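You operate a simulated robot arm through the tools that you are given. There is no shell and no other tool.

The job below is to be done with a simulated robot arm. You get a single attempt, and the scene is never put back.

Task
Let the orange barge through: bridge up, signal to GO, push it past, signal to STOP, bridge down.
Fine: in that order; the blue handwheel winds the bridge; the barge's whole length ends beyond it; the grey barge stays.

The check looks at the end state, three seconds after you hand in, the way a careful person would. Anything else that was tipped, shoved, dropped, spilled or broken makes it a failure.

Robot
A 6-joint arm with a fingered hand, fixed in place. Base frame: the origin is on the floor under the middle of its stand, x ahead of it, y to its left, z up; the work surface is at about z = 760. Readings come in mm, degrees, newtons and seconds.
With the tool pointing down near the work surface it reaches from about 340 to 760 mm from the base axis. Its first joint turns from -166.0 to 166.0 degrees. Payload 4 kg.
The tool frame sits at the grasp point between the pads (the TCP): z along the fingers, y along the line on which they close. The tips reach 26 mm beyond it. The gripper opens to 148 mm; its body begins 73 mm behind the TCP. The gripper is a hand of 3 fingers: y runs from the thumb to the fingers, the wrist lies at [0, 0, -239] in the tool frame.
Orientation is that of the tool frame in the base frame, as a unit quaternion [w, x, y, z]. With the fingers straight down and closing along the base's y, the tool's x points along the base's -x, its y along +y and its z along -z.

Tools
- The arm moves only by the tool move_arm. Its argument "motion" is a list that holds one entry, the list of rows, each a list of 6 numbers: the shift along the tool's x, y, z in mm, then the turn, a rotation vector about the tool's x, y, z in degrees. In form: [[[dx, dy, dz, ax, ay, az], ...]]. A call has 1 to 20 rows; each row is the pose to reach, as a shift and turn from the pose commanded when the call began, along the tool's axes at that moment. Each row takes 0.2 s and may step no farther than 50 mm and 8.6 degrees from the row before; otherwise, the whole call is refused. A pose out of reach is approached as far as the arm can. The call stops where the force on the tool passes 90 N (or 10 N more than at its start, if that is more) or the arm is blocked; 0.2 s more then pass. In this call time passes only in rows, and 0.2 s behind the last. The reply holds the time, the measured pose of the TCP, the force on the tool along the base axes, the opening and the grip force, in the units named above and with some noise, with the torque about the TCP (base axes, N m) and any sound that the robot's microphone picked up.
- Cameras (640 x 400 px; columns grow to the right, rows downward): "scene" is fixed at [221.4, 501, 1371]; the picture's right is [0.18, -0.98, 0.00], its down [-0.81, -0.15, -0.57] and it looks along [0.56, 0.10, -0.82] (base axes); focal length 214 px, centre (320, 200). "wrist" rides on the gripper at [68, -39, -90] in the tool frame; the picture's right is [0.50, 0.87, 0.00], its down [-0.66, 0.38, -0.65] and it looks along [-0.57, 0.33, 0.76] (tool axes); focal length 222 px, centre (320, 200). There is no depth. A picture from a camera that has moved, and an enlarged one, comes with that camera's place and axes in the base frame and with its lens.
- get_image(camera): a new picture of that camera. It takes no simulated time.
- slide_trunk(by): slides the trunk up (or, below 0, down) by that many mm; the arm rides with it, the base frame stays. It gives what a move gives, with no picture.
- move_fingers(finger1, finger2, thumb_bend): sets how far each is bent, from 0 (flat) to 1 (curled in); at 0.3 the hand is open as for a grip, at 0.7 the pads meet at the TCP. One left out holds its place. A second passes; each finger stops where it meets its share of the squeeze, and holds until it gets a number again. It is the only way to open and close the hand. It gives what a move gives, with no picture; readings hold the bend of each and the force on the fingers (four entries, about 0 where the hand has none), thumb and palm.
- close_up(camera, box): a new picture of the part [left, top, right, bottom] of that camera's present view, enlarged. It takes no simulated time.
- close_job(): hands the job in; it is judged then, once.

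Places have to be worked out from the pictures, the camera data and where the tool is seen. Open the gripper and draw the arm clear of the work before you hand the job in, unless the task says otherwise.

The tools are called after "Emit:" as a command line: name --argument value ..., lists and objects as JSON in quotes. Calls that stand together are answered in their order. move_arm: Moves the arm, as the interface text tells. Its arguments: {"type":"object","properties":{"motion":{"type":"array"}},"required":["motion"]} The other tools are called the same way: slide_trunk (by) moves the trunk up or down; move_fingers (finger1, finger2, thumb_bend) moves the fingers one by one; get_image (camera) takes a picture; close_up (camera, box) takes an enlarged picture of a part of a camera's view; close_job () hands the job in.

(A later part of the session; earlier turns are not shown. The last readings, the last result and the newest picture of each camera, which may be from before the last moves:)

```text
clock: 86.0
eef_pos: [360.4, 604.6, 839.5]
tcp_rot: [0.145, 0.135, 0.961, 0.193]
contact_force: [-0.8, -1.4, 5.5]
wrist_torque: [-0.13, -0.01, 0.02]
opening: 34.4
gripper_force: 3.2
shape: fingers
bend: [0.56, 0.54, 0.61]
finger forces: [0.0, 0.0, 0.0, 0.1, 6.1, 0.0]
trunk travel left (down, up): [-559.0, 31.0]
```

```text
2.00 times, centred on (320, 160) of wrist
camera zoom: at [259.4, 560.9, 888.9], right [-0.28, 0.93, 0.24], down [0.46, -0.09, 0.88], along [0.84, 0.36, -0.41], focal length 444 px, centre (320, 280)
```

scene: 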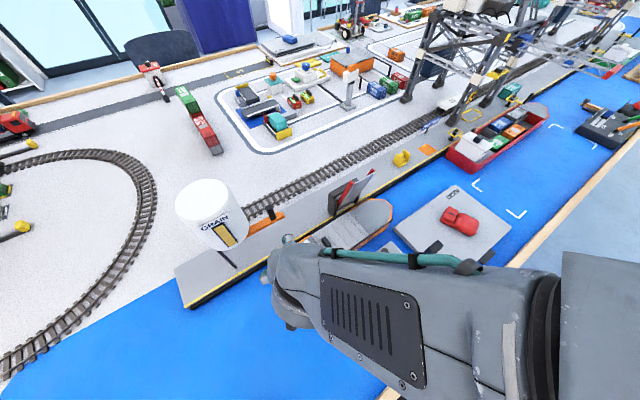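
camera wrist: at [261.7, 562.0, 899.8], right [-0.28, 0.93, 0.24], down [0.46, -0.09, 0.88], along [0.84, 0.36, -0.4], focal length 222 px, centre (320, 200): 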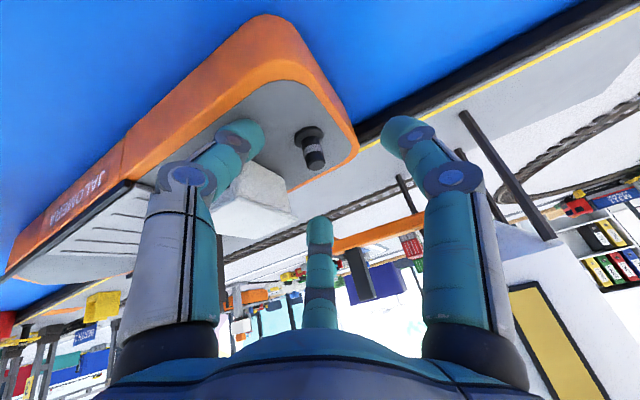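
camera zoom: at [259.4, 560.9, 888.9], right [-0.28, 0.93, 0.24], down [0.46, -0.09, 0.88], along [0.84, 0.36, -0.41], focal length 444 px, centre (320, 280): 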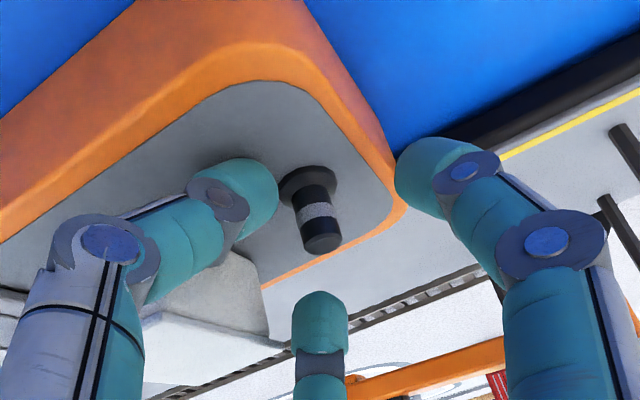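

The thumb just grazes the deck (6 N) and the post's upper half is between the digits. I lift 2 mm and close all three digits onto the post.

Emit:
move_arm --motion '[[[-0.5, 0.8, -1.8, 0, 0, 0]]]'

Emit:
move_fingers --finger1 0.66 --finger2 0.66 --thumb_bend 0.66

Emit:
close_up --camera "wrist" --box '[190, 60, 450, 260]'

```text
clock: 86.4
eef_pos: [359.3, 605.3, 840.4]
tcp_rot: [0.145, 0.135, 0.961, 0.192]
contact_force: [-0.3, 0.3, 0.8]
wrist_torque: [-0.03, -0.01, 0.0]
opening: 34.8
gripper_force: 0.3
shape: fingers
bend: [0.56, 0.54, 0.61]
finger forces: [0.0, 0.1, 0.0, 0.0, 1.1, 0.0]
trunk travel left (down, up): [-559.0, 31.0]
```

```text
clock: 87.4
eef_pos: [360.3, 604.8, 840.5]
tcp_rot: [0.145, 0.135, 0.961, 0.192]
contact_force: [0.9, -1.0, -0.3]
wrist_torque: [0.02, 0.0, 0.0]
opening: 11.6
gripper_force: 0.1
shape: fingers
bend: [0.66, 0.65, 0.66]
finger forces: [0.0, 0.2, 0.0, 0.1, 0.0, 0.1]
trunk travel left (down, up): [-559.0, 31.0]
```

```text
2.00 times, centred on (320, 160) of wrist
camera zoom: at [259.3, 561.1, 889.9], right [-0.28, 0.93, 0.24], down [0.47, -0.09, 0.88], along [0.84, 0.36, -0.41], focal length 444 px, centre (320, 280)
```

zoom: 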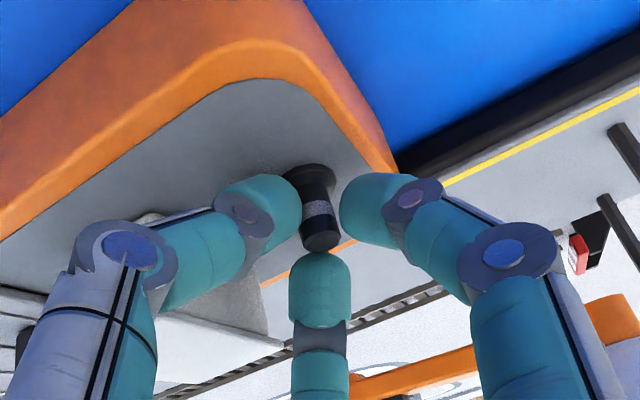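

The post is centred between all three tips. I close a little more to grip it.

Emit:
move_fingers --finger1 0.72 --finger2 0.71 --thumb_bend 0.72

Emit:
close_up --camera "wrist" --box '[190, 60, 450, 260]'

```text
clock: 88.4
eef_pos: [361.2, 604.5, 838.8]
tcp_rot: [0.145, 0.135, 0.961, 0.192]
contact_force: [0.2, -0.9, -0.9]
wrist_torque: [0.01, 0.01, -0.03]
opening: 3.0
gripper_force: 5.3
shape: fingers
bend: [0.68, 0.67, 0.69]
finger forces: [3.2, 3.8, 0.0, 0.1, 3.7, 0.1]
trunk travel left (down, up): [-559.0, 31.0]
```

```text
2.00 times, centred on (320, 160) of wrist
camera zoom: at [259.4, 561.1, 889.8], right [-0.28, 0.93, 0.24], down [0.47, -0.09, 0.88], along [0.84, 0.36, -0.41], focal length 444 px, centre (320, 280)
```

zoom: 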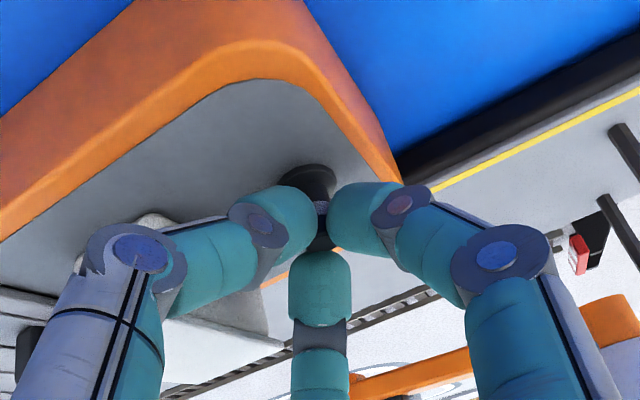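

A balanced grip on the post at 3–4 N per digit. I squeeze somewhat harder so the barge's heading stays locked to the hand.

Emit:
move_fingers --finger1 0.78 --finger2 0.77 --thumb_bend 0.78

Emit:
close_up --camera "scene" --box '[270, 160, 430, 280]'

```text
clock: 89.4
eef_pos: [360.6, 604.2, 839.2]
tcp_rot: [0.145, 0.135, 0.961, 0.192]
contact_force: [-1.0, -0.9, 0.7]
wrist_torque: [-0.06, -0.07, 0.02]
opening: 0.0
gripper_force: 17.3
shape: fingers
bend: [0.74, 0.74, 0.73]
finger forces: [7.5, 18.6, 0.1, 0.0, 8.1, 0.0]
trunk travel left (down, up): [-559.0, 31.0]
```

```text
3.33 times, centred on (350, 220) of scene
camera zoom: at [221.4, 501.0, 1371.0], right [0.18, -0.98, 0.0], down [-0.81, -0.15, -0.57], along [0.56, 0.1, -0.82], focal length 715 px, centre (220, 133)
```

zoom: 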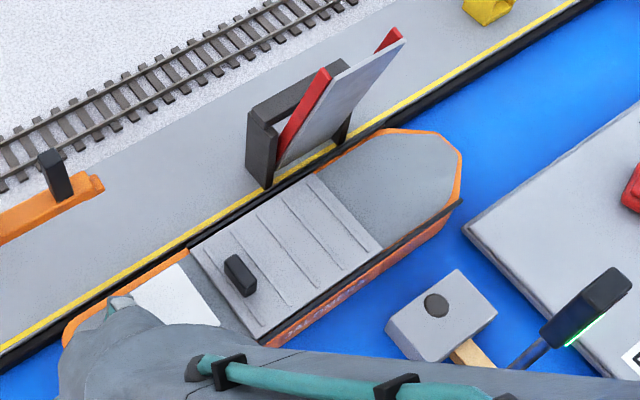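

The bends jumped to 0.74, so the fingers may have slid off the top of the post. I check.

Emit:
close_up --camera "wrist" --box '[190, 60, 450, 260]'

```text
2.00 times, centred on (320, 160) of wrist
camera zoom: at [259.2, 561.0, 890.0], right [-0.28, 0.93, 0.24], down [0.47, -0.09, 0.88], along [0.84, 0.36, -0.41], focal length 444 px, centre (320, 280)
```

zoom: 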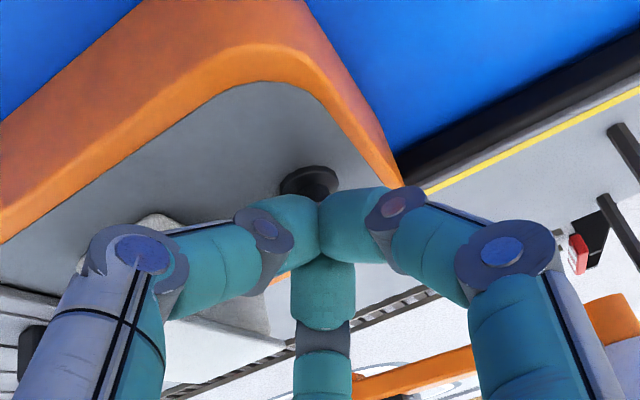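

The fingers have pinched together above the post, so the Ø12 mm post gives too little hold. The transom hook had even contact once seated; it just needed to be lower and clear of the bollard. I release, lift, and return to the hooking posture, offset to n≈673 so the curled thumb passes beside the bollard.

Emit:
move_fingers --finger1 0.54 --finger2 0.54 --thumb_bend 0.58

Emit:
move_arm --motion '[[[-5.6, 10.3, -22.1, 0, 0, 0], [-12.4, 22.6, -48.6, 0, 0, 0]]]'

Emit:
close_up --camera "scene" --box '[270, 160, 430, 280]'

```text
clock: 90.4
eef_pos: [359.1, 604.4, 841.5]
tcp_rot: [0.145, 0.135, 0.961, 0.193]
contact_force: [-2.0, -2.0, 10.0]
wrist_torque: [-0.2, 0.06, -0.01]
opening: 39.4
gripper_force: 5.0
shape: fingers
bend: [0.54, 0.54, 0.59]
finger forces: [0.0, 0.0, 0.0, 0.0, 9.7, 0.0]
trunk travel left (down, up): [-559.0, 31.0]
```

```text
clock: 91.0
eef_pos: [360.6, 603.0, 896.1]
tcp_rot: [0.144, 0.136, 0.961, 0.192]
contact_force: [-1.0, -0.2, -1.4]
wrist_torque: [-0.04, 0.02, -0.04]
opening: 43.3
gripper_force: 0.1
shape: fingers
bend: [0.54, 0.54, 0.57]
finger forces: [0.0, 0.0, 0.1, 0.1, 0.0, 0.0]
trunk travel left (down, up): [-559.0, 31.0]
```

```text
3.33 times, centred on (350, 220) of scene
camera zoom: at [221.4, 501.0, 1371.0], right [0.18, -0.98, 0.0], down [-0.81, -0.15, -0.57], along [0.56, 0.1, -0.82], focal length 715 px, centre (220, 133)
```

zoom: 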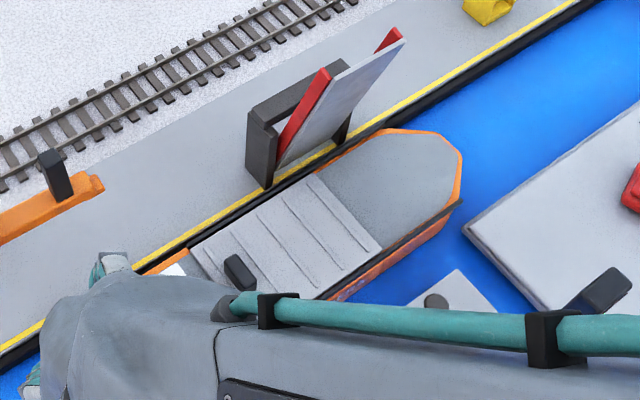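

The barge is unchanged. I turn back to the hooking posture, hover behind the transom and reset the fingers.

Emit:
move_arm --motion '[[[2.7, 0, 0.2, 0.43, 1.29, -7.41], [5.3, 0, 0.4, 0.85, 2.58, -14.83], [8, 0, 0.5, 1.28, 3.86, -22.24], [10.7, 0, 0.7, 1.7, 5.15, -29.65], [13.3, 0, 0.9, 2.13, 6.44, -37.06], [16, 0, 1.1, 2.55, 7.73, -44.48], [18.6, 0, 1.2, 2.98, 9.01, -51.89], [21.3, 0, 1.4, 3.4, 10.3, -59.3]]]'

Emit:
move_fingers --finger1 0.5 --finger2 0.5 --thumb_bend 1.0

Emit:
get_image --camera "wrist"

```text
clock: 92.8
eef_pos: [340.5, 611.6, 889.2]
tcp_rot: [0.134, -0.372, 0.915, 0.079]
contact_force: [-1.1, 0.5, 0.3]
wrist_torque: [0.02, 0.0, 0.0]
opening: 43.5
gripper_force: 0.0
shape: fingers
bend: [0.54, 0.54, 0.57]
finger forces: [0.0, 0.0, 0.0, 0.0, 0.0, 0.0]
trunk travel left (down, up): [-559.0, 31.0]
```

```text
clock: 93.8
eef_pos: [340.3, 612.5, 889.3]
tcp_rot: [0.134, -0.37, 0.916, 0.08]
contact_force: [-1.0, 0.1, 0.4]
wrist_torque: [-0.03, 0.04, -0.02]
opening: 49.3
gripper_force: 0.1
shape: fingers
bend: [0.5, 0.5, 1.0]
finger forces: [0.1, 0.0, 0.0, 0.0, 0.0, 0.1]
trunk travel left (down, up): [-559.0, 31.0]
```

```text
taken
camera wrist: at [304.0, 517.1, 954.5], right [-0.95, 0.29, -0.11], down [0.07, 0.54, 0.84], along [0.3, 0.79, -0.53], focal length 222 px, centre (320, 200)
```

wrist: 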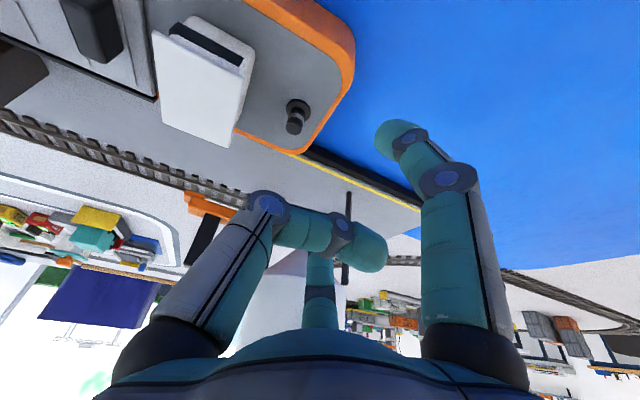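

I'm hovering at s≈-192, n≈673. I lower to z≈806 so both fingers sit well below the rim, behind the transom.

Emit:
move_arm --motion '[[[9, -1.4, 28.5, 0, 0, 0], [17.6, -2.7, 55.2, 0, 0, 0], [22.2, -3.3, 69.5, 0, 0, 0], [25.2, -3.8, 79, 0, 0, 0]]]'

Emit:
get_image --camera "wrist"

```text
clock: 94.8
eef_pos: [343.2, 612.5, 805.5]
tcp_rot: [0.134, -0.37, 0.916, 0.079]
contact_force: [0.3, -0.2, -0.2]
wrist_torque: [0.0, 0.04, 0.01]
opening: 49.4
gripper_force: 0.0
shape: fingers
bend: [0.5, 0.5, 1.0]
finger forces: [0.0, 0.1, 0.0, 0.0, 0.1, 0.0]
trunk travel left (down, up): [-559.0, 31.0]
```

```text
taken
camera wrist: at [304.9, 517.2, 871.4], right [-0.95, 0.29, -0.11], down [0.07, 0.54, 0.84], along [0.3, 0.79, -0.53], focal length 222 px, centre (320, 200)
```

wrist: 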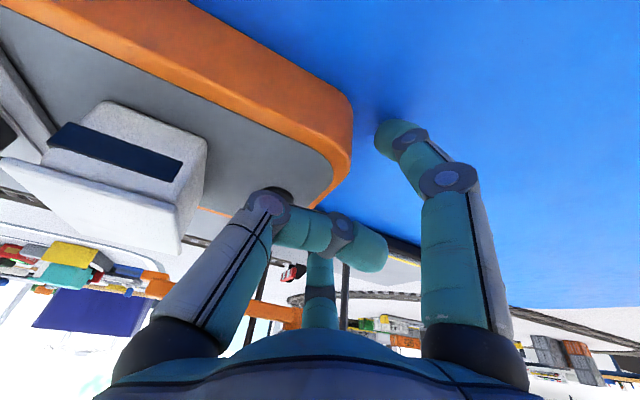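

No contact yet, and the fingers are lower this time. I ease forward to find the transom.

Emit:
move_arm --motion '[[[-0.1, -4, -0.2, 0, 0, 0], [-0.2, -8, -0.3, 0, 0, 0], [-0.3, -11, -0.4, 0, 0, 0], [-0.3, -13, -0.5, 0, 0, 0]]]'

Emit:
close_up --camera "wrist" --box '[220, 90, 460, 290]'

```text
clock: 95.8
eef_pos: [349.7, 603.0, 806.9]
tcp_rot: [0.135, -0.371, 0.915, 0.08]
contact_force: [-2.2, 1.4, -0.5]
wrist_torque: [0.02, 0.03, 0.09]
opening: 49.4
gripper_force: 0.8
shape: fingers
bend: [0.5, 0.49, 1.0]
finger forces: [0.0, 2.2, 0.0, 0.0, 0.0, 0.0]
trunk travel left (down, up): [-559.0, 31.0]
```

```text
2.00 times, centred on (340, 190) of wrist
camera zoom: at [313.5, 508.4, 871.6], right [-0.95, 0.29, -0.11], down [0.07, 0.54, 0.84], along [0.3, 0.79, -0.53], focal length 444 px, centre (280, 220)
```

zoom: 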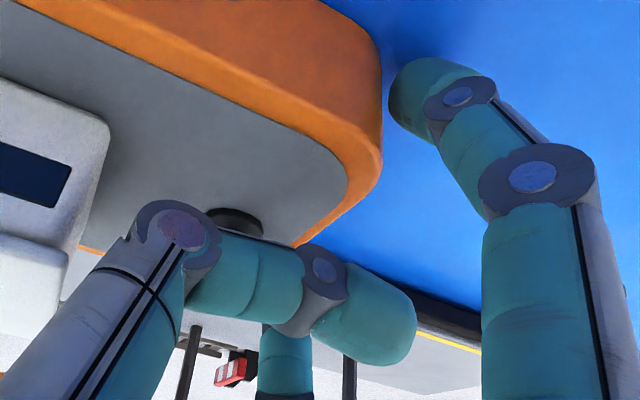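

Finger2 bears on the transom (2.2 N) and finger1 is a few mm short. I close finger1 slightly to share the load evenly.

Emit:
move_fingers --finger1 0.52

```text
clock: 96.8
eef_pos: [350.7, 602.7, 806.9]
tcp_rot: [0.133, -0.37, 0.916, 0.079]
contact_force: [-1.9, 1.5, 0.4]
wrist_torque: [0.0, 0.03, 0.1]
opening: 47.8
gripper_force: 1.4
shape: fingers
bend: [0.52, 0.49, 1.0]
finger forces: [0.3, 2.2, 0.0, 0.0, 0.1, 0.0]
trunk travel left (down, up): [-559.0, 31.0]
```

Both fingers are now on the transom. I push on straight for 60 mm, slowly, then compare forces and alignment.

Emit:
move_arm --motion '[[[-0.1, -3, -0.1, 0, 0, 0], [-0.2, -7, -0.3, 0, 0, 0], [-0.3, -12, -0.5, 0, 0, 0], [-0.4, -17, -0.7, 0, 0, 0], [-0.5, -22, -0.9, 0, 0, 0], [-0.6, -27, -1.1, 0, 0, 0], [-0.8, -32, -1.3, 0, 0, 0], [-0.9, -37, -1.5, 0, 0, 0], [-1.0, -42, -1.7, 0, 0, 0], [-1.1, -47, -1.9, 0, 0, 0], [-1.2, -52, -2.1, 0, 0, 0], [-1.3, -56, -2.3, 0, 0, 0], [-1.4, -59, -2.4, 0, 0, 0], [-1.4, -60, -2.4, 0, 0, 0]]]'

Emit:
close_up --camera "scene" --box '[320, 140, 480, 260]'

Emit:
get_image --camera "wrist"

```text
clock: 99.8
eef_pos: [391.8, 561.1, 806.0]
tcp_rot: [0.134, -0.37, 0.916, 0.079]
contact_force: [-1.8, 2.3, 0.4]
wrist_torque: [0.06, 0.04, 0.11]
opening: 48.0
gripper_force: 1.6
shape: fingers
bend: [0.51, 0.48, 1.0]
finger forces: [0.7, 2.5, 0.0, 0.0, 0.0, 0.0]
trunk travel left (down, up): [-559.0, 31.0]
```

```text
3.33 times, centred on (400, 200) of scene
camera zoom: at [221.4, 501.0, 1371.0], right [0.18, -0.98, 0.0], down [-0.81, -0.15, -0.57], along [0.56, 0.1, -0.82], focal length 715 px, centre (53, 200)
```

zoom: 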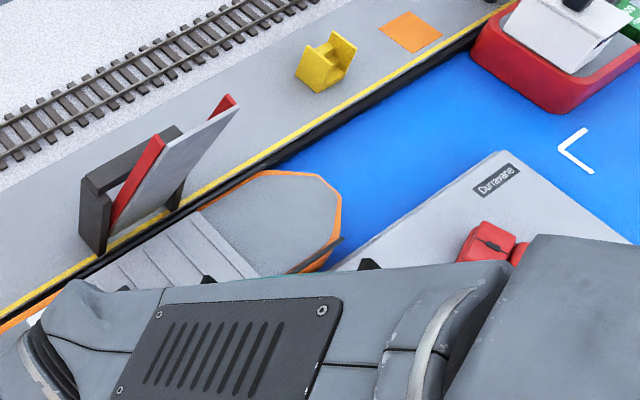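

```text
taken
camera wrist: at [355.8, 465.5, 871.2], right [-0.95, 0.29, -0.11], down [0.07, 0.54, 0.84], along [0.3, 0.79, -0.53], focal length 222 px, centre (320, 200)
```

wrist: 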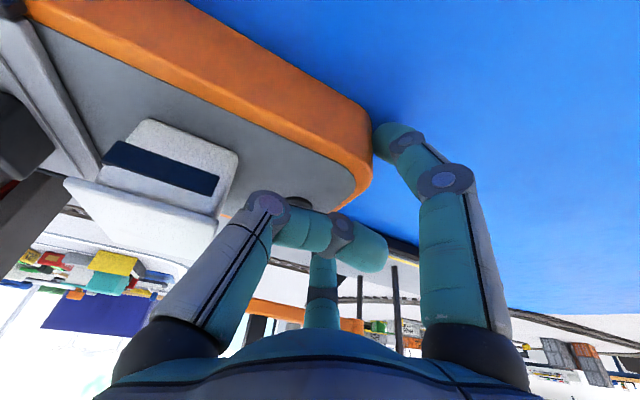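

The push is straight and the bow has about 10 mm clear of the grey barge. Ahead, though, my wrist camera's body would pass close to the lamp post. If I turn the hand 120° and hook with thumb and finger1 instead, the camera trails aft. I back off, lift and make that turn now.

Emit:
move_arm --motion '[[[0.2, 6, 0.2, 0, 0, 0], [0.3, 12, 0.5, 0, 0, 0], [-12.3, 13.9, -39.5, 0, 0, 0], [-25.2, 15.8, -79.5, 0, 0, 0]]]'

Emit:
move_arm --motion '[[[0, 0, 0, 0, 0, 8], [0, 0, 0, 0, 0, 16], [0, 0, 0, 0, 0, 24], [0, 0, 0, 0, 0, 32], [0, 0, 0, 0, 0, 40], [0, 0, 0, 0, 0, 48], [0, 0, 0, 0, 0, 56], [0, 0, 0, 0, 0, 64], [0, 0, 0, 0, 0, 72], [0, 0, 0, 0, 0, 80], [0, 0, 0, 0, 0, 88], [0, 0, 0, 0, 0, 96], [0, 0, 0, 0, 0, 104], [0, 0, 0, 0, 0, 112], [0, 0, 0, 0, 0, 120]]]'

Emit:
move_fingers --finger1 0.5 --finger2 1.0 --thumb_bend 0.51

Emit:
get_image --camera "wrist"

Emit:
get_image --camera "scene"

```text
clock: 100.8
eef_pos: [383.9, 568.5, 890.6]
tcp_rot: [0.132, -0.37, 0.916, 0.079]
contact_force: [0.7, -0.2, -0.1]
wrist_torque: [-0.01, 0.02, -0.01]
opening: 47.9
gripper_force: 0.0
shape: fingers
bend: [0.52, 0.5, 1.0]
finger forces: [0.0, 0.0, 0.0, 0.1, 0.0, 0.0]
trunk travel left (down, up): [-559.0, 31.0]
```

```text
clock: 104.0
eef_pos: [383.1, 568.4, 891.2]
tcp_rot: [-0.001, 0.61, 0.777, 0.155]
contact_force: [1.5, 0.3, -0.5]
wrist_torque: [0.02, -0.01, 0.0]
opening: 48.0
gripper_force: 0.1
shape: fingers
bend: [0.52, 0.5, 1.0]
finger forces: [0.0, 0.0, 0.0, 0.0, 0.0, 0.0]
trunk travel left (down, up): [-559.0, 31.0]
```

```text
clock: 105.0
eef_pos: [384.3, 568.9, 892.2]
tcp_rot: [-0.002, 0.608, 0.779, 0.155]
contact_force: [-0.4, 0.4, 0.8]
wrist_torque: [0.0, -0.03, 0.0]
opening: 60.0
gripper_force: 0.0
shape: fingers
bend: [0.5, 1.0, 0.51]
finger forces: [0.0, 0.1, 0.0, 0.0, 0.1, 0.0]
trunk travel left (down, up): [-559.0, 31.0]
```

```text
taken
camera wrist: at [311.9, 601.7, 981.1], right [0.69, 0.66, 0.3], down [0.41, -0.7, 0.59], along [0.6, -0.28, -0.75], focal length 222 px, centre (320, 200)
```

wrist: 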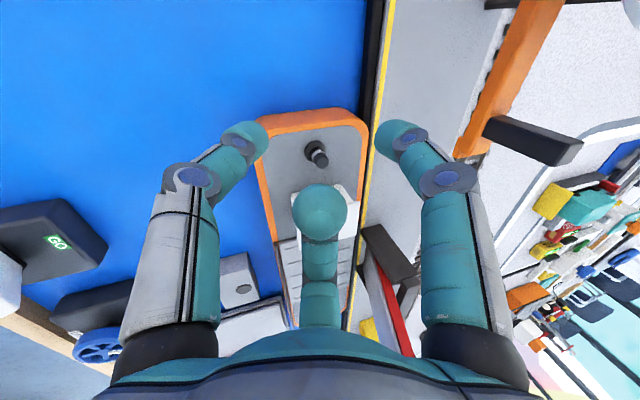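

```text
taken
```

scene: 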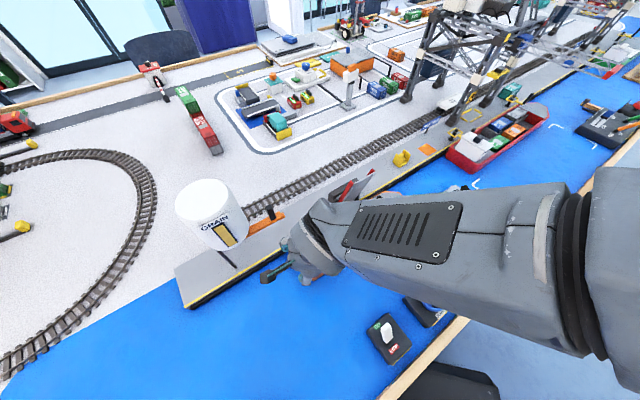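

This view is much better: the camera now looks forward along the barge from behind. I zoom in to measure the stern and the side gaps.

Emit:
close_up --camera "wrist" --box '[220, 80, 420, 240]'

Emit:
close_up --camera "wrist" --box '[210, 200, 430, 340]'

```text
2.50 times, centred on (320, 160) of wrist
camera zoom: at [311.9, 601.7, 981.1], right [0.69, 0.66, 0.3], down [0.41, -0.7, 0.59], along [0.6, -0.28, -0.75], focal length 555 px, centre (320, 300)
```

zoom: 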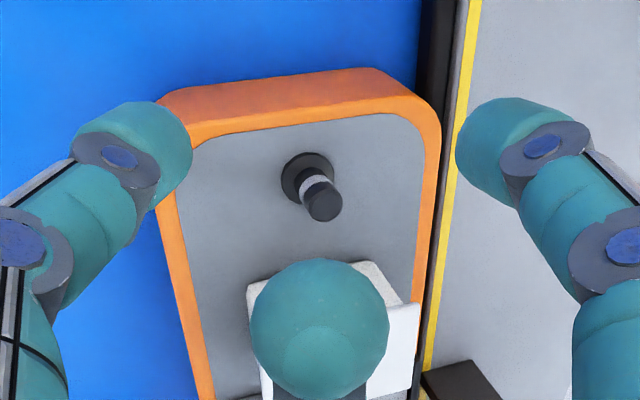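

```text
2.86 times, centred on (320, 270) of wrist
camera zoom: at [311.9, 601.7, 981.1], right [0.69, 0.66, 0.3], down [0.41, -0.7, 0.59], along [0.6, -0.28, -0.75], focal length 635 px, centre (320, 0)
```

zoom: 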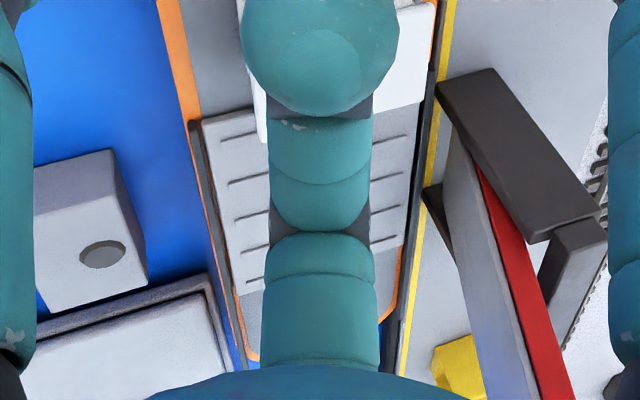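

The barge lies close along the quay fender, with roughly 8 mm clear of the grey barge and the stern at s≈-137. I lower thumb and finger1 behind the transom again.

Emit:
move_arm --motion '[[[8, -1.1, 1.3, 0, 0, 0], [1.5, -9.3, 33.9, 0, 0, 0], [-4, -16.2, 61, 0, 0, 0], [-8.4, -21.7, 82.7, 0, 0, 0]]]'

Emit:
get_image --camera "wrist"

```text
clock: 106.0
eef_pos: [380.0, 576.1, 805.3]
tcp_rot: [-0.002, 0.608, 0.779, 0.154]
contact_force: [0.2, 0.0, 0.6]
wrist_torque: [-0.01, -0.01, -0.01]
opening: 60.2
gripper_force: 0.0
shape: fingers
bend: [0.5, 1.0, 0.51]
finger forces: [0.0, 0.0, 0.0, 0.0, 0.0, 0.0]
trunk travel left (down, up): [-559.0, 31.0]
```

```text
taken
camera wrist: at [308.7, 609.8, 896.0], right [0.69, 0.66, 0.3], down [0.41, -0.7, 0.59], along [0.6, -0.28, -0.75], focal length 222 px, centre (320, 200)
```

wrist: 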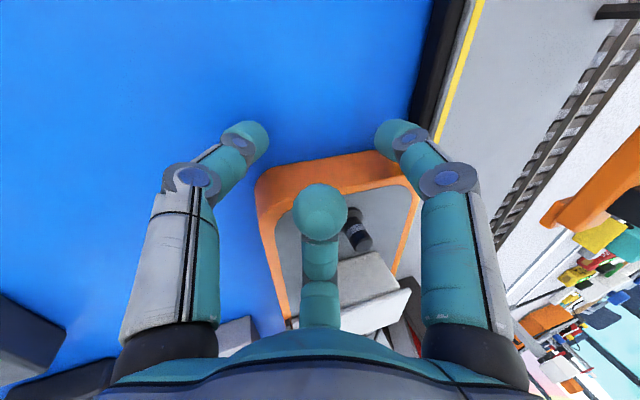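

The digits sit behind the transom, at n≈657 and n≈715. I ease forward until both make contact.

Emit:
move_arm --motion '[[[-5.1, 3.1, -0.2, 0, 0, 0], [-9.4, 5.7, -0.4, 0, 0, 0], [-12.8, 7.8, -0.6, 0, 0, 0], [-15.4, 9.4, -0.7, 0, 0, 0]]]'

Emit:
get_image --camera "wrist"

```text
clock: 107.0
eef_pos: [394.4, 563.9, 806.7]
tcp_rot: [-0.001, 0.607, 0.779, 0.156]
contact_force: [-1.0, 1.4, 0.4]
wrist_torque: [0.03, 0.01, 0.09]
opening: 60.7
gripper_force: 0.9
shape: fingers
bend: [0.49, 1.0, 0.51]
finger forces: [1.7, 0.1, 0.1, 0.0, 0.2, 0.0]
trunk travel left (down, up): [-559.0, 31.0]
```

```text
taken
camera wrist: at [321.4, 596.9, 895.9], right [0.69, 0.66, 0.3], down [0.41, -0.7, 0.59], along [0.6, -0.28, -0.75], focal length 222 px, centre (320, 200)
```

wrist: 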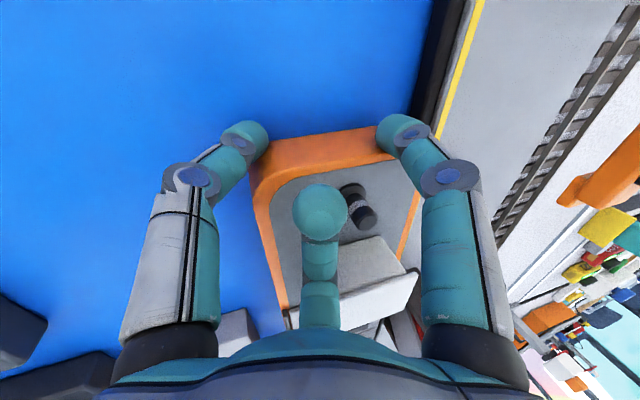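

Both digits touch the transom. I push 62 mm straight along the canal at a steady slow pace.

Emit:
move_arm --motion '[[[-2.6, 1.6, -0.1, 0, 0, 0], [-6, 3.6, -0.3, 0, 0, 0], [-10.2, 6.2, -0.5, 0, 0, 0], [-14.5, 8.8, -0.7, 0, 0, 0], [-18.8, 11.4, -0.9, 0, 0, 0], [-23, 14, -1.1, 0, 0, 0], [-27.3, 16.6, -1.3, 0, 0, 0], [-31.6, 19.3, -1.5, 0, 0, 0], [-35.8, 21.9, -1.7, 0, 0, 0], [-40.1, 24.5, -1.9, 0, 0, 0], [-44.4, 27.1, -2.1, 0, 0, 0], [-47.8, 29.1, -2.3, 0, 0, 0], [-50.3, 30.7, -2.4, 0, 0, 0], [-52, 31.7, -2.5, 0, 0, 0], [-52.9, 32.3, -2.5, 0, 0, 0]]]'

Emit:
get_image --camera "wrist"

Emit:
close_up --camera "scene" --box '[300, 110, 500, 250]'

```text
clock: 110.2
eef_pos: [438.4, 520.2, 804.2]
tcp_rot: [-0.002, 0.608, 0.779, 0.155]
contact_force: [-2.6, 3.3, 0.6]
wrist_torque: [0.04, 0.0, 0.06]
opening: 61.7
gripper_force: 2.1
shape: fingers
bend: [0.49, 1.0, 0.51]
finger forces: [2.3, 0.6, 0.0, 0.1, 0.7, 0.0]
trunk travel left (down, up): [-559.0, 31.0]
```

```text
taken
camera wrist: at [366.0, 552.7, 895.4], right [0.69, 0.66, 0.3], down [0.41, -0.7, 0.59], along [0.6, -0.28, -0.75], focal length 222 px, centre (320, 200)
```

wrist: 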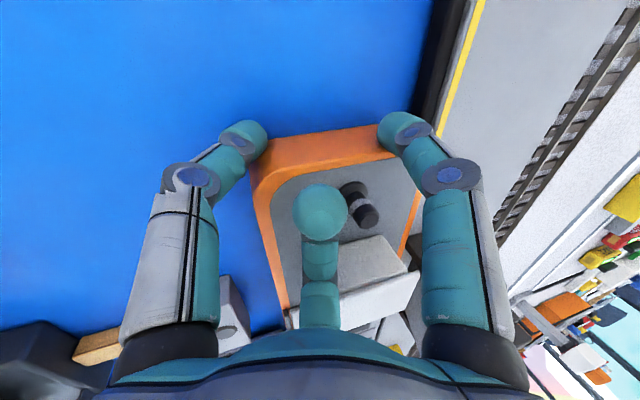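

```text
2.86 times, centred on (400, 180) of scene
camera zoom: at [221.4, 501.0, 1371.0], right [0.18, -0.98, 0.0], down [-0.81, -0.15, -0.57], along [0.56, 0.1, -0.82], focal length 613 px, centre (91, 257)
```

zoom: 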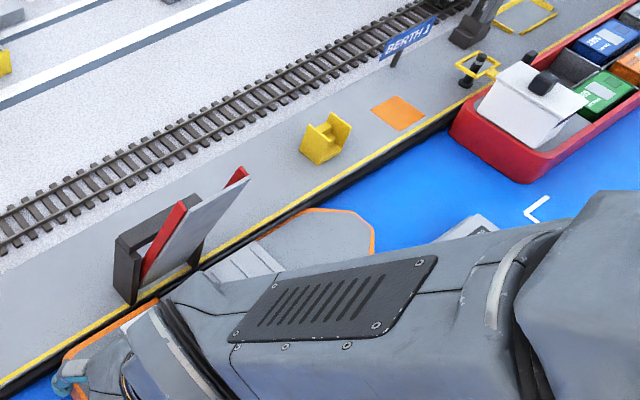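

The push is steady, and the hand has about 15 mm of clearance to the leaning bridge deck by my estimate. I continue another 60 mm and check again.

Emit:
move_arm --motion '[[[-2.6, 1.6, -0.1, 0, 0, 0], [-6, 3.6, -0.3, 0, 0, 0], [-10.2, 6.2, -0.5, 0, 0, 0], [-14.5, 8.8, -0.7, 0, 0, 0], [-18.8, 11.4, -0.9, 0, 0, 0], [-23, 14, -1.1, 0, 0, 0], [-27.3, 16.6, -1.3, 0, 0, 0], [-31.6, 19.3, -1.5, 0, 0, 0], [-35.8, 21.9, -1.7, 0, 0, 0], [-40.1, 24.5, -1.9, 0, 0, 0], [-44.4, 27.1, -2.1, 0, 0, 0], [-47.8, 29.1, -2.3, 0, 0, 0], [-50.3, 30.7, -2.4, 0, 0, 0], [-51.2, 31.2, -2.4, 0, 0, 0]]]'

Emit:
get_image --camera "wrist"

Emit:
get_image --camera "scene"

```text
clock: 113.2
eef_pos: [479.8, 478.1, 805.0]
tcp_rot: [-0.001, 0.608, 0.778, 0.155]
contact_force: [-3.1, 3.3, -0.2]
wrist_torque: [0.02, 0.04, 0.04]
opening: 61.8
gripper_force: 1.8
shape: fingers
bend: [0.49, 1.0, 0.51]
finger forces: [2.4, 0.9, 0.1, 0.0, 0.6, 0.0]
trunk travel left (down, up): [-559.0, 31.0]
```

```text
taken
camera wrist: at [408.4, 510.4, 895.3], right [0.69, 0.66, 0.3], down [0.41, -0.7, 0.59], along [0.6, -0.28, -0.75], focal length 222 px, centre (320, 200)
```

wrist: 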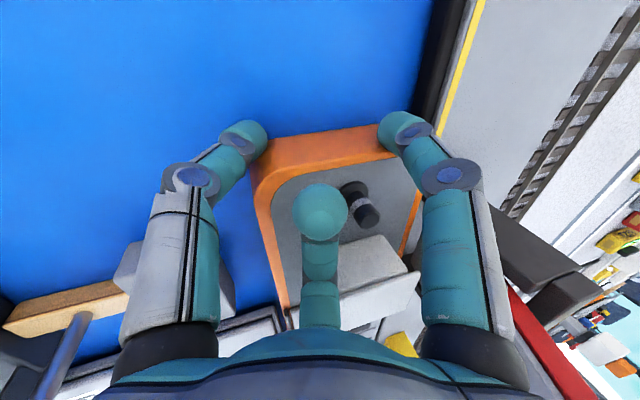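

```text
taken
```

scene: 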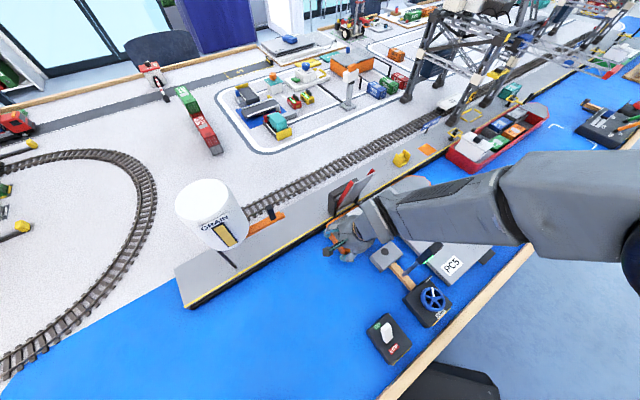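

The hand is arriving beside the raised bridge. I zoom in on both views to check the clearance between the hand and the deck.

Emit:
close_up --camera "scene" --box '[310, 150, 430, 270]'

Emit:
close_up --camera "wrist" --box '[380, 160, 640, 400]'

```text
3.33 times, centred on (370, 210) of scene
camera zoom: at [221.4, 501.0, 1371.0], right [0.18, -0.98, 0.0], down [-0.81, -0.15, -0.57], along [0.56, 0.1, -0.82], focal length 715 px, centre (153, 167)
```

zoom: 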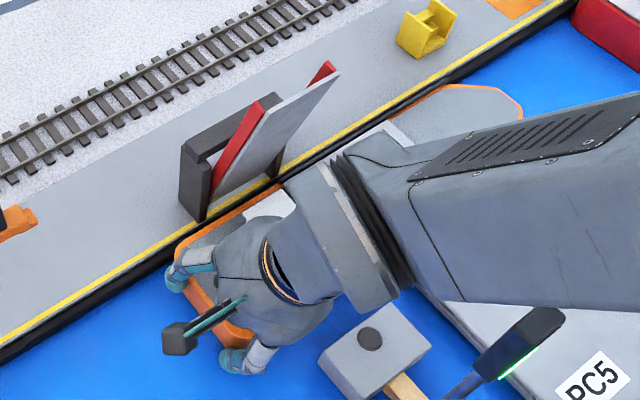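

```text
1.67 times, centred on (510, 280) of wrist
camera zoom: at [408.4, 510.4, 895.3], right [0.69, 0.66, 0.3], down [0.41, -0.7, 0.59], along [0.6, -0.28, -0.75], focal length 370 px, centre (3, 67)
```

zoom: 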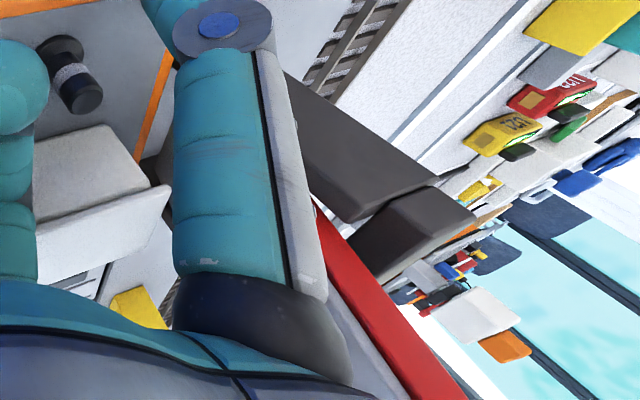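

The hand's nearest edge is around n≈705, against about 748 for the deck, so there is ample room. I push on another 70 mm.

Emit:
move_arm --motion '[[[-2.6, 1.6, -0.1, 0, 0, 0], [-6, 3.6, -0.3, 0, 0, 0], [-10.2, 6.2, -0.5, 0, 0, 0], [-14.5, 8.8, -0.7, 0, 0, 0], [-18.8, 11.4, -0.9, 0, 0, 0], [-23, 14, -1.1, 0, 0, 0], [-27.3, 16.6, -1.3, 0, 0, 0], [-31.6, 19.3, -1.5, 0, 0, 0], [-35.8, 21.9, -1.7, 0, 0, 0], [-40.1, 24.5, -1.9, 0, 0, 0], [-44.4, 27.1, -2.1, 0, 0, 0], [-48.6, 29.7, -2.3, 0, 0, 0], [-52.9, 32.3, -2.5, 0, 0, 0], [-56.3, 34.3, -2.6, 0, 0, 0], [-58.9, 35.9, -2.7, 0, 0, 0], [-59.7, 36.4, -2.8, 0, 0, 0]]]'

Emit:
get_image --camera "wrist"

Emit:
close_up --camera "scene" --box '[320, 90, 520, 250]'

```text
clock: 116.6
eef_pos: [529.5, 427.8, 805.7]
tcp_rot: [-0.001, 0.608, 0.779, 0.155]
contact_force: [-2.8, 2.7, 0.3]
wrist_torque: [0.01, 0.03, 0.09]
opening: 62.0
gripper_force: 1.9
shape: fingers
bend: [0.49, 1.0, 0.51]
finger forces: [2.5, 0.6, 0.0, 0.1, 0.5, 0.1]
trunk travel left (down, up): [-559.0, 31.0]
```

```text
taken
camera wrist: at [457.6, 461.2, 895.4], right [0.69, 0.66, 0.3], down [0.41, -0.7, 0.59], along [0.6, -0.28, -0.75], focal length 222 px, centre (320, 200)
```

wrist: 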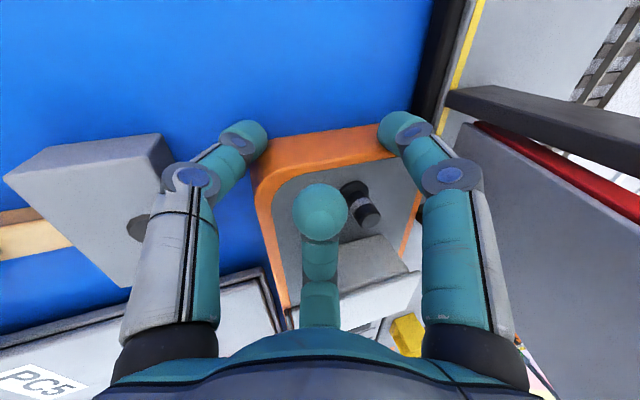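

```text
2.50 times, centred on (420, 170) of scene
camera zoom: at [221.4, 501.0, 1371.0], right [0.18, -0.98, 0.0], down [-0.81, -0.15, -0.57], along [0.56, 0.1, -0.82], focal length 536 px, centre (70, 275)
```

zoom: 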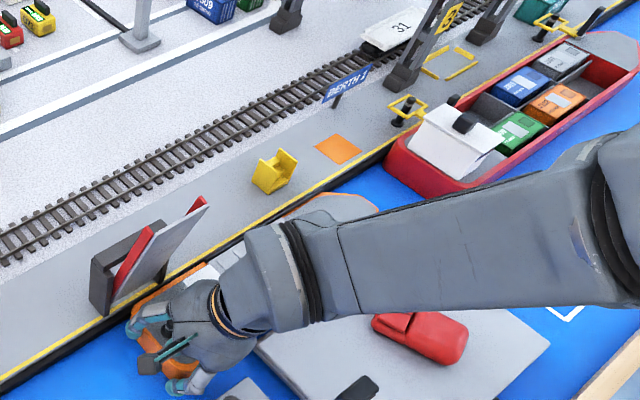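

The stern is now at s≈56, halfway past the bridge, and all is clear. I zoom in on the red ship's stern to fix how far the bow may go.

Emit:
close_up --camera "scene" --box '[400, 120, 500, 200]'

Emit:
close_up --camera "scene" --box '[330, 170, 410, 250]'

```text
5.00 times, centred on (450, 160) of scene
camera zoom: at [221.4, 501.0, 1371.0], right [0.18, -0.98, 0.0], down [-0.81, -0.15, -0.57], along [0.56, 0.1, -0.82], focal length 1072 px, centre (-330, 400)
```

zoom: 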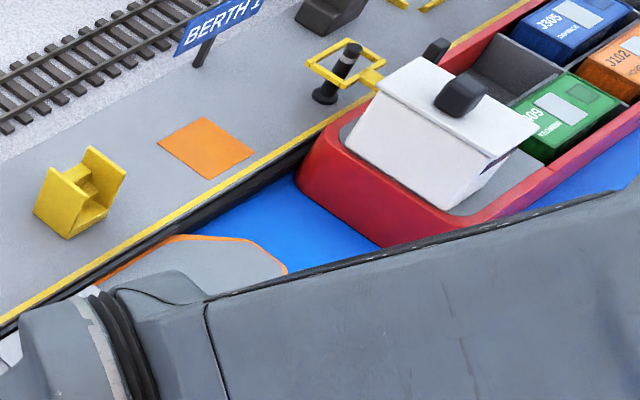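

```text
5.00 times, centred on (370, 210) of scene
camera zoom: at [221.4, 501.0, 1371.0], right [0.18, -0.98, 0.0], down [-0.81, -0.15, -0.57], along [0.56, 0.1, -0.82], focal length 1072 px, centre (70, 150)
```

zoom: 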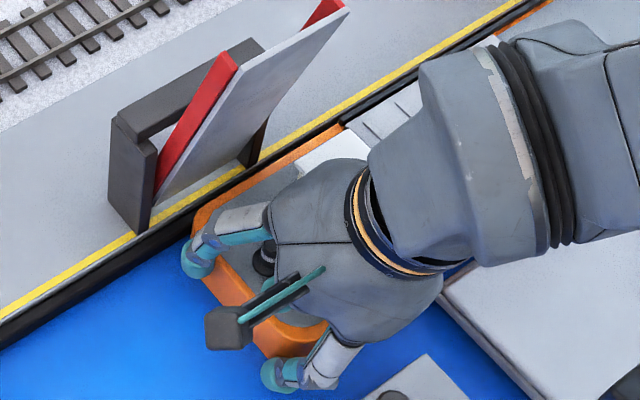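

The red ship's stern is at s≈571 and the bow at ≈450, so I can take the stern to about s=145, clear of the bridge at ≈120 and leaving roughly 28 mm to the red ship. I push 45 mm more and check.

Emit:
move_arm --motion '[[[-2.6, 1.6, -0.1, 0, 0, 0], [-6, 3.6, -0.3, 0, 0, 0], [-10.2, 6.2, -0.5, 0, 0, 0], [-14.5, 8.8, -0.7, 0, 0, 0], [-18.8, 11.4, -0.9, 0, 0, 0], [-23, 14, -1.1, 0, 0, 0], [-27.3, 16.6, -1.3, 0, 0, 0], [-31.6, 19.3, -1.5, 0, 0, 0], [-35, 21.3, -1.7, 0, 0, 0], [-37.5, 22.9, -1.8, 0, 0, 0], [-38.4, 23.4, -1.8, 0, 0, 0]]]'

Emit:
get_image --camera "wrist"

Emit:
get_image --camera "scene"

```text
clock: 119.0
eef_pos: [560.9, 395.3, 805.1]
tcp_rot: [-0.001, 0.608, 0.778, 0.156]
contact_force: [-2.5, 2.4, -0.2]
wrist_torque: [-0.02, 0.02, 0.07]
opening: 61.8
gripper_force: 1.3
shape: fingers
bend: [0.49, 1.0, 0.51]
finger forces: [2.4, 0.8, 0.0, 0.0, 0.5, 0.1]
trunk travel left (down, up): [-559.0, 31.0]
```

```text
taken
camera wrist: at [489.3, 429.2, 895.4], right [0.69, 0.66, 0.3], down [0.41, -0.7, 0.59], along [0.6, -0.28, -0.75], focal length 222 px, centre (320, 200)
```

wrist: 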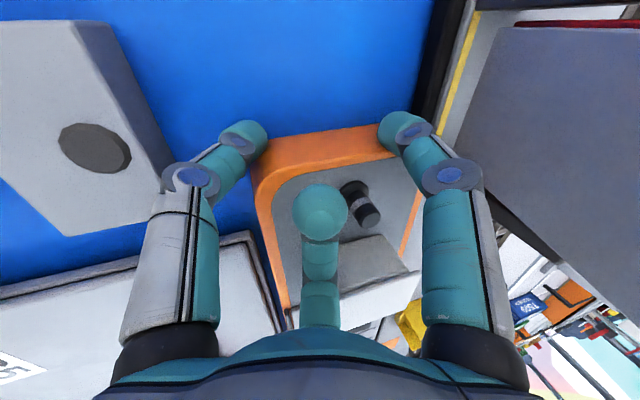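

```text
taken
```

scene: 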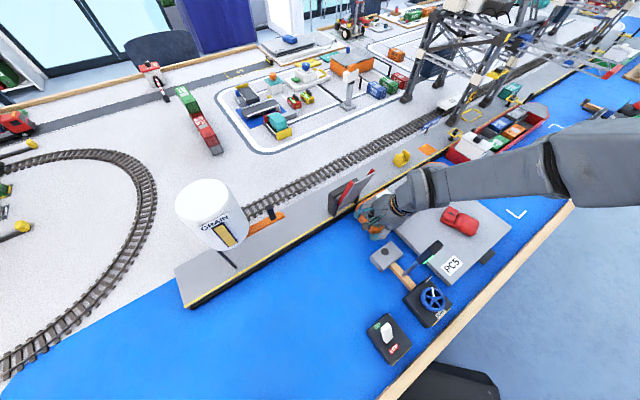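

The stern is at s≈102. I check the side gap to the grey barge, then make the last push.

Emit:
close_up --camera "wrist" --box '[210, 100, 490, 340]'

Emit:
close_up --camera "scene" --box '[340, 120, 480, 260]'

```text
1.67 times, centred on (350, 220) of wrist
camera zoom: at [489.3, 429.2, 895.4], right [0.69, 0.66, 0.3], down [0.41, -0.7, 0.59], along [0.6, -0.28, -0.75], focal length 370 px, centre (270, 167)
```

zoom: 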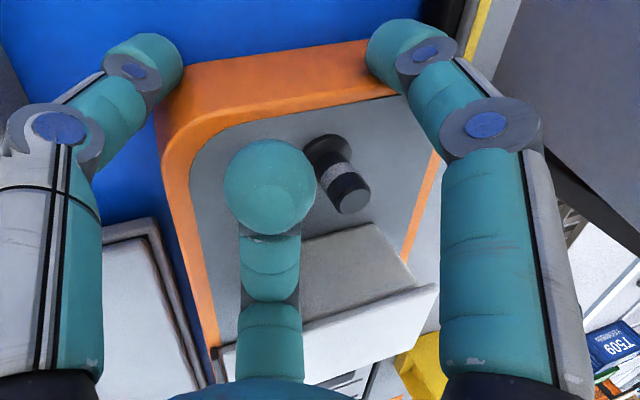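

```text
2.86 times, centred on (410, 190) of scene
camera zoom: at [221.4, 501.0, 1371.0], right [0.18, -0.98, 0.0], down [-0.81, -0.15, -0.57], along [0.56, 0.1, -0.82], focal length 613 px, centre (63, 229)
```

zoom: 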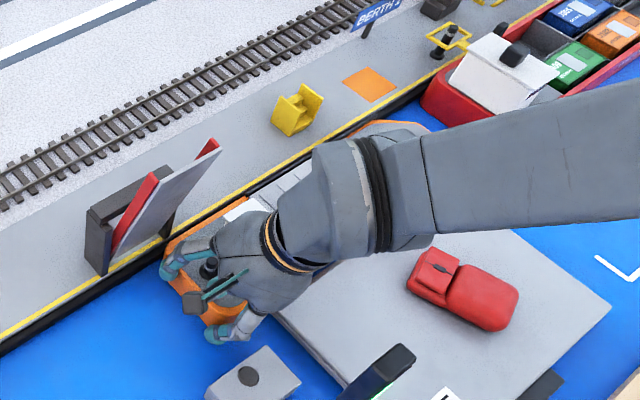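

There is clear water between the barge and the grey barge, which has not moved. I make the final 43 mm push, slowing at the end.

Emit:
move_arm --motion '[[[-2.6, 1.6, -0.1, 0, 0, 0], [-6, 3.6, -0.3, 0, 0, 0], [-10.2, 6.2, -0.5, 0, 0, 0], [-14.5, 8.8, -0.7, 0, 0, 0], [-18.8, 11.4, -0.9, 0, 0, 0], [-23, 14, -1.1, 0, 0, 0], [-27.3, 16.6, -1.3, 0, 0, 0], [-30.7, 18.7, -1.4, 0, 0, 0], [-33.3, 20.3, -1.6, 0, 0, 0], [-35.4, 21.6, -1.7, 0, 0, 0], [-36.5, 22.2, -1.7, 0, 0, 0]]]'

Emit:
get_image --camera "wrist"

Emit:
close_up --camera "scene" --box '[340, 120, 480, 260]'

```text
clock: 121.4
eef_pos: [592.4, 365.7, 804.3]
tcp_rot: [-0.001, 0.608, 0.779, 0.155]
contact_force: [-2.6, 3.2, 0.4]
wrist_torque: [-0.01, 0.0, 0.09]
opening: 61.7
gripper_force: 1.8
shape: fingers
bend: [0.49, 1.0, 0.51]
finger forces: [2.5, 0.8, 0.0, 0.0, 0.5, 0.0]
trunk travel left (down, up): [-559.0, 31.0]
```

```text
taken
camera wrist: at [519.9, 398.9, 895.5], right [0.69, 0.66, 0.3], down [0.41, -0.7, 0.59], along [0.6, -0.28, -0.75], focal length 222 px, centre (320, 200)
```

wrist: 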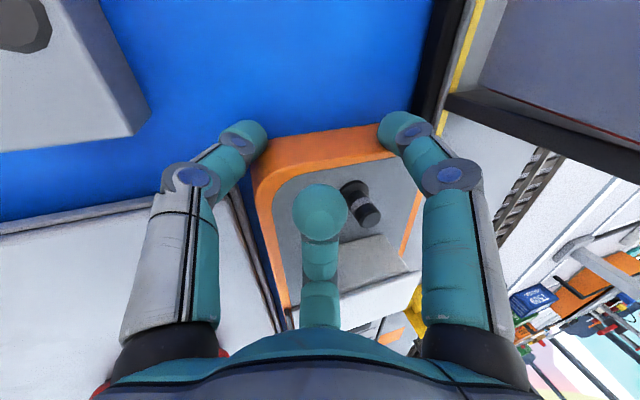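

```text
2.86 times, centred on (410, 190) of scene
camera zoom: at [221.4, 501.0, 1371.0], right [0.18, -0.98, 0.0], down [-0.81, -0.15, -0.57], along [0.56, 0.1, -0.82], focal length 613 px, centre (63, 229)
```

zoom: 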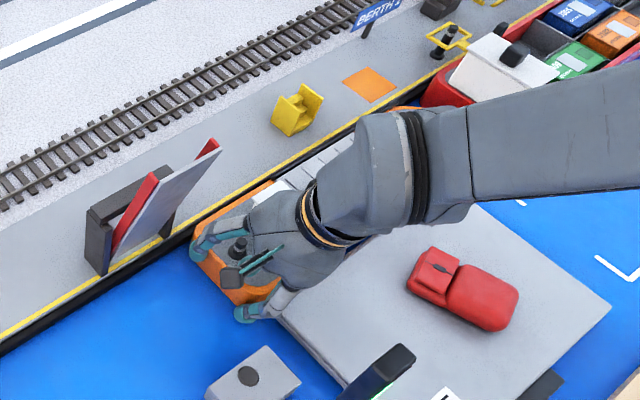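

The stern is at about s=145, past both the bridge deck and its pier. I back the fingers off and lift straight up to verify.

Emit:
move_arm --motion '[[[5.1, -3.1, 0.2, 0, 0, 0], [10.2, -6.2, 0.5, 0, 0, 0], [18.2, 4, -39.5, 0, 0, 0], [26.5, 14.2, -80.4, 0, 0, 0], [36, 26, -128, 0, 0, 0]]]'

Emit:
get_image --camera "wrist"

Emit:
get_image --camera "scene"

```text
clock: 122.6
eef_pos: [583.3, 373.7, 940.1]
tcp_rot: [-0.001, 0.608, 0.779, 0.155]
contact_force: [-0.4, -0.7, 0.4]
wrist_torque: [0.02, -0.01, 0.01]
opening: 61.1
gripper_force: 0.1
shape: fingers
bend: [0.5, 1.0, 0.51]
finger forces: [0.1, 0.1, 0.1, 0.0, 0.0, 0.1]
trunk travel left (down, up): [-559.0, 31.0]
```

```text
taken
camera wrist: at [510.7, 407.4, 1030.7], right [0.69, 0.66, 0.3], down [0.41, -0.7, 0.59], along [0.6, -0.28, -0.75], focal length 222 px, centre (320, 200)
```

wrist: 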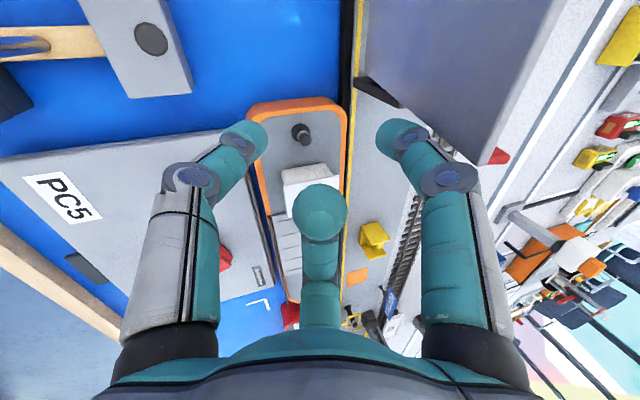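

```text
taken
```

scene: 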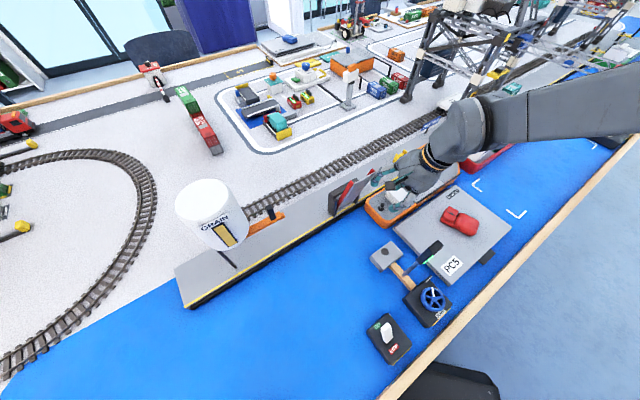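

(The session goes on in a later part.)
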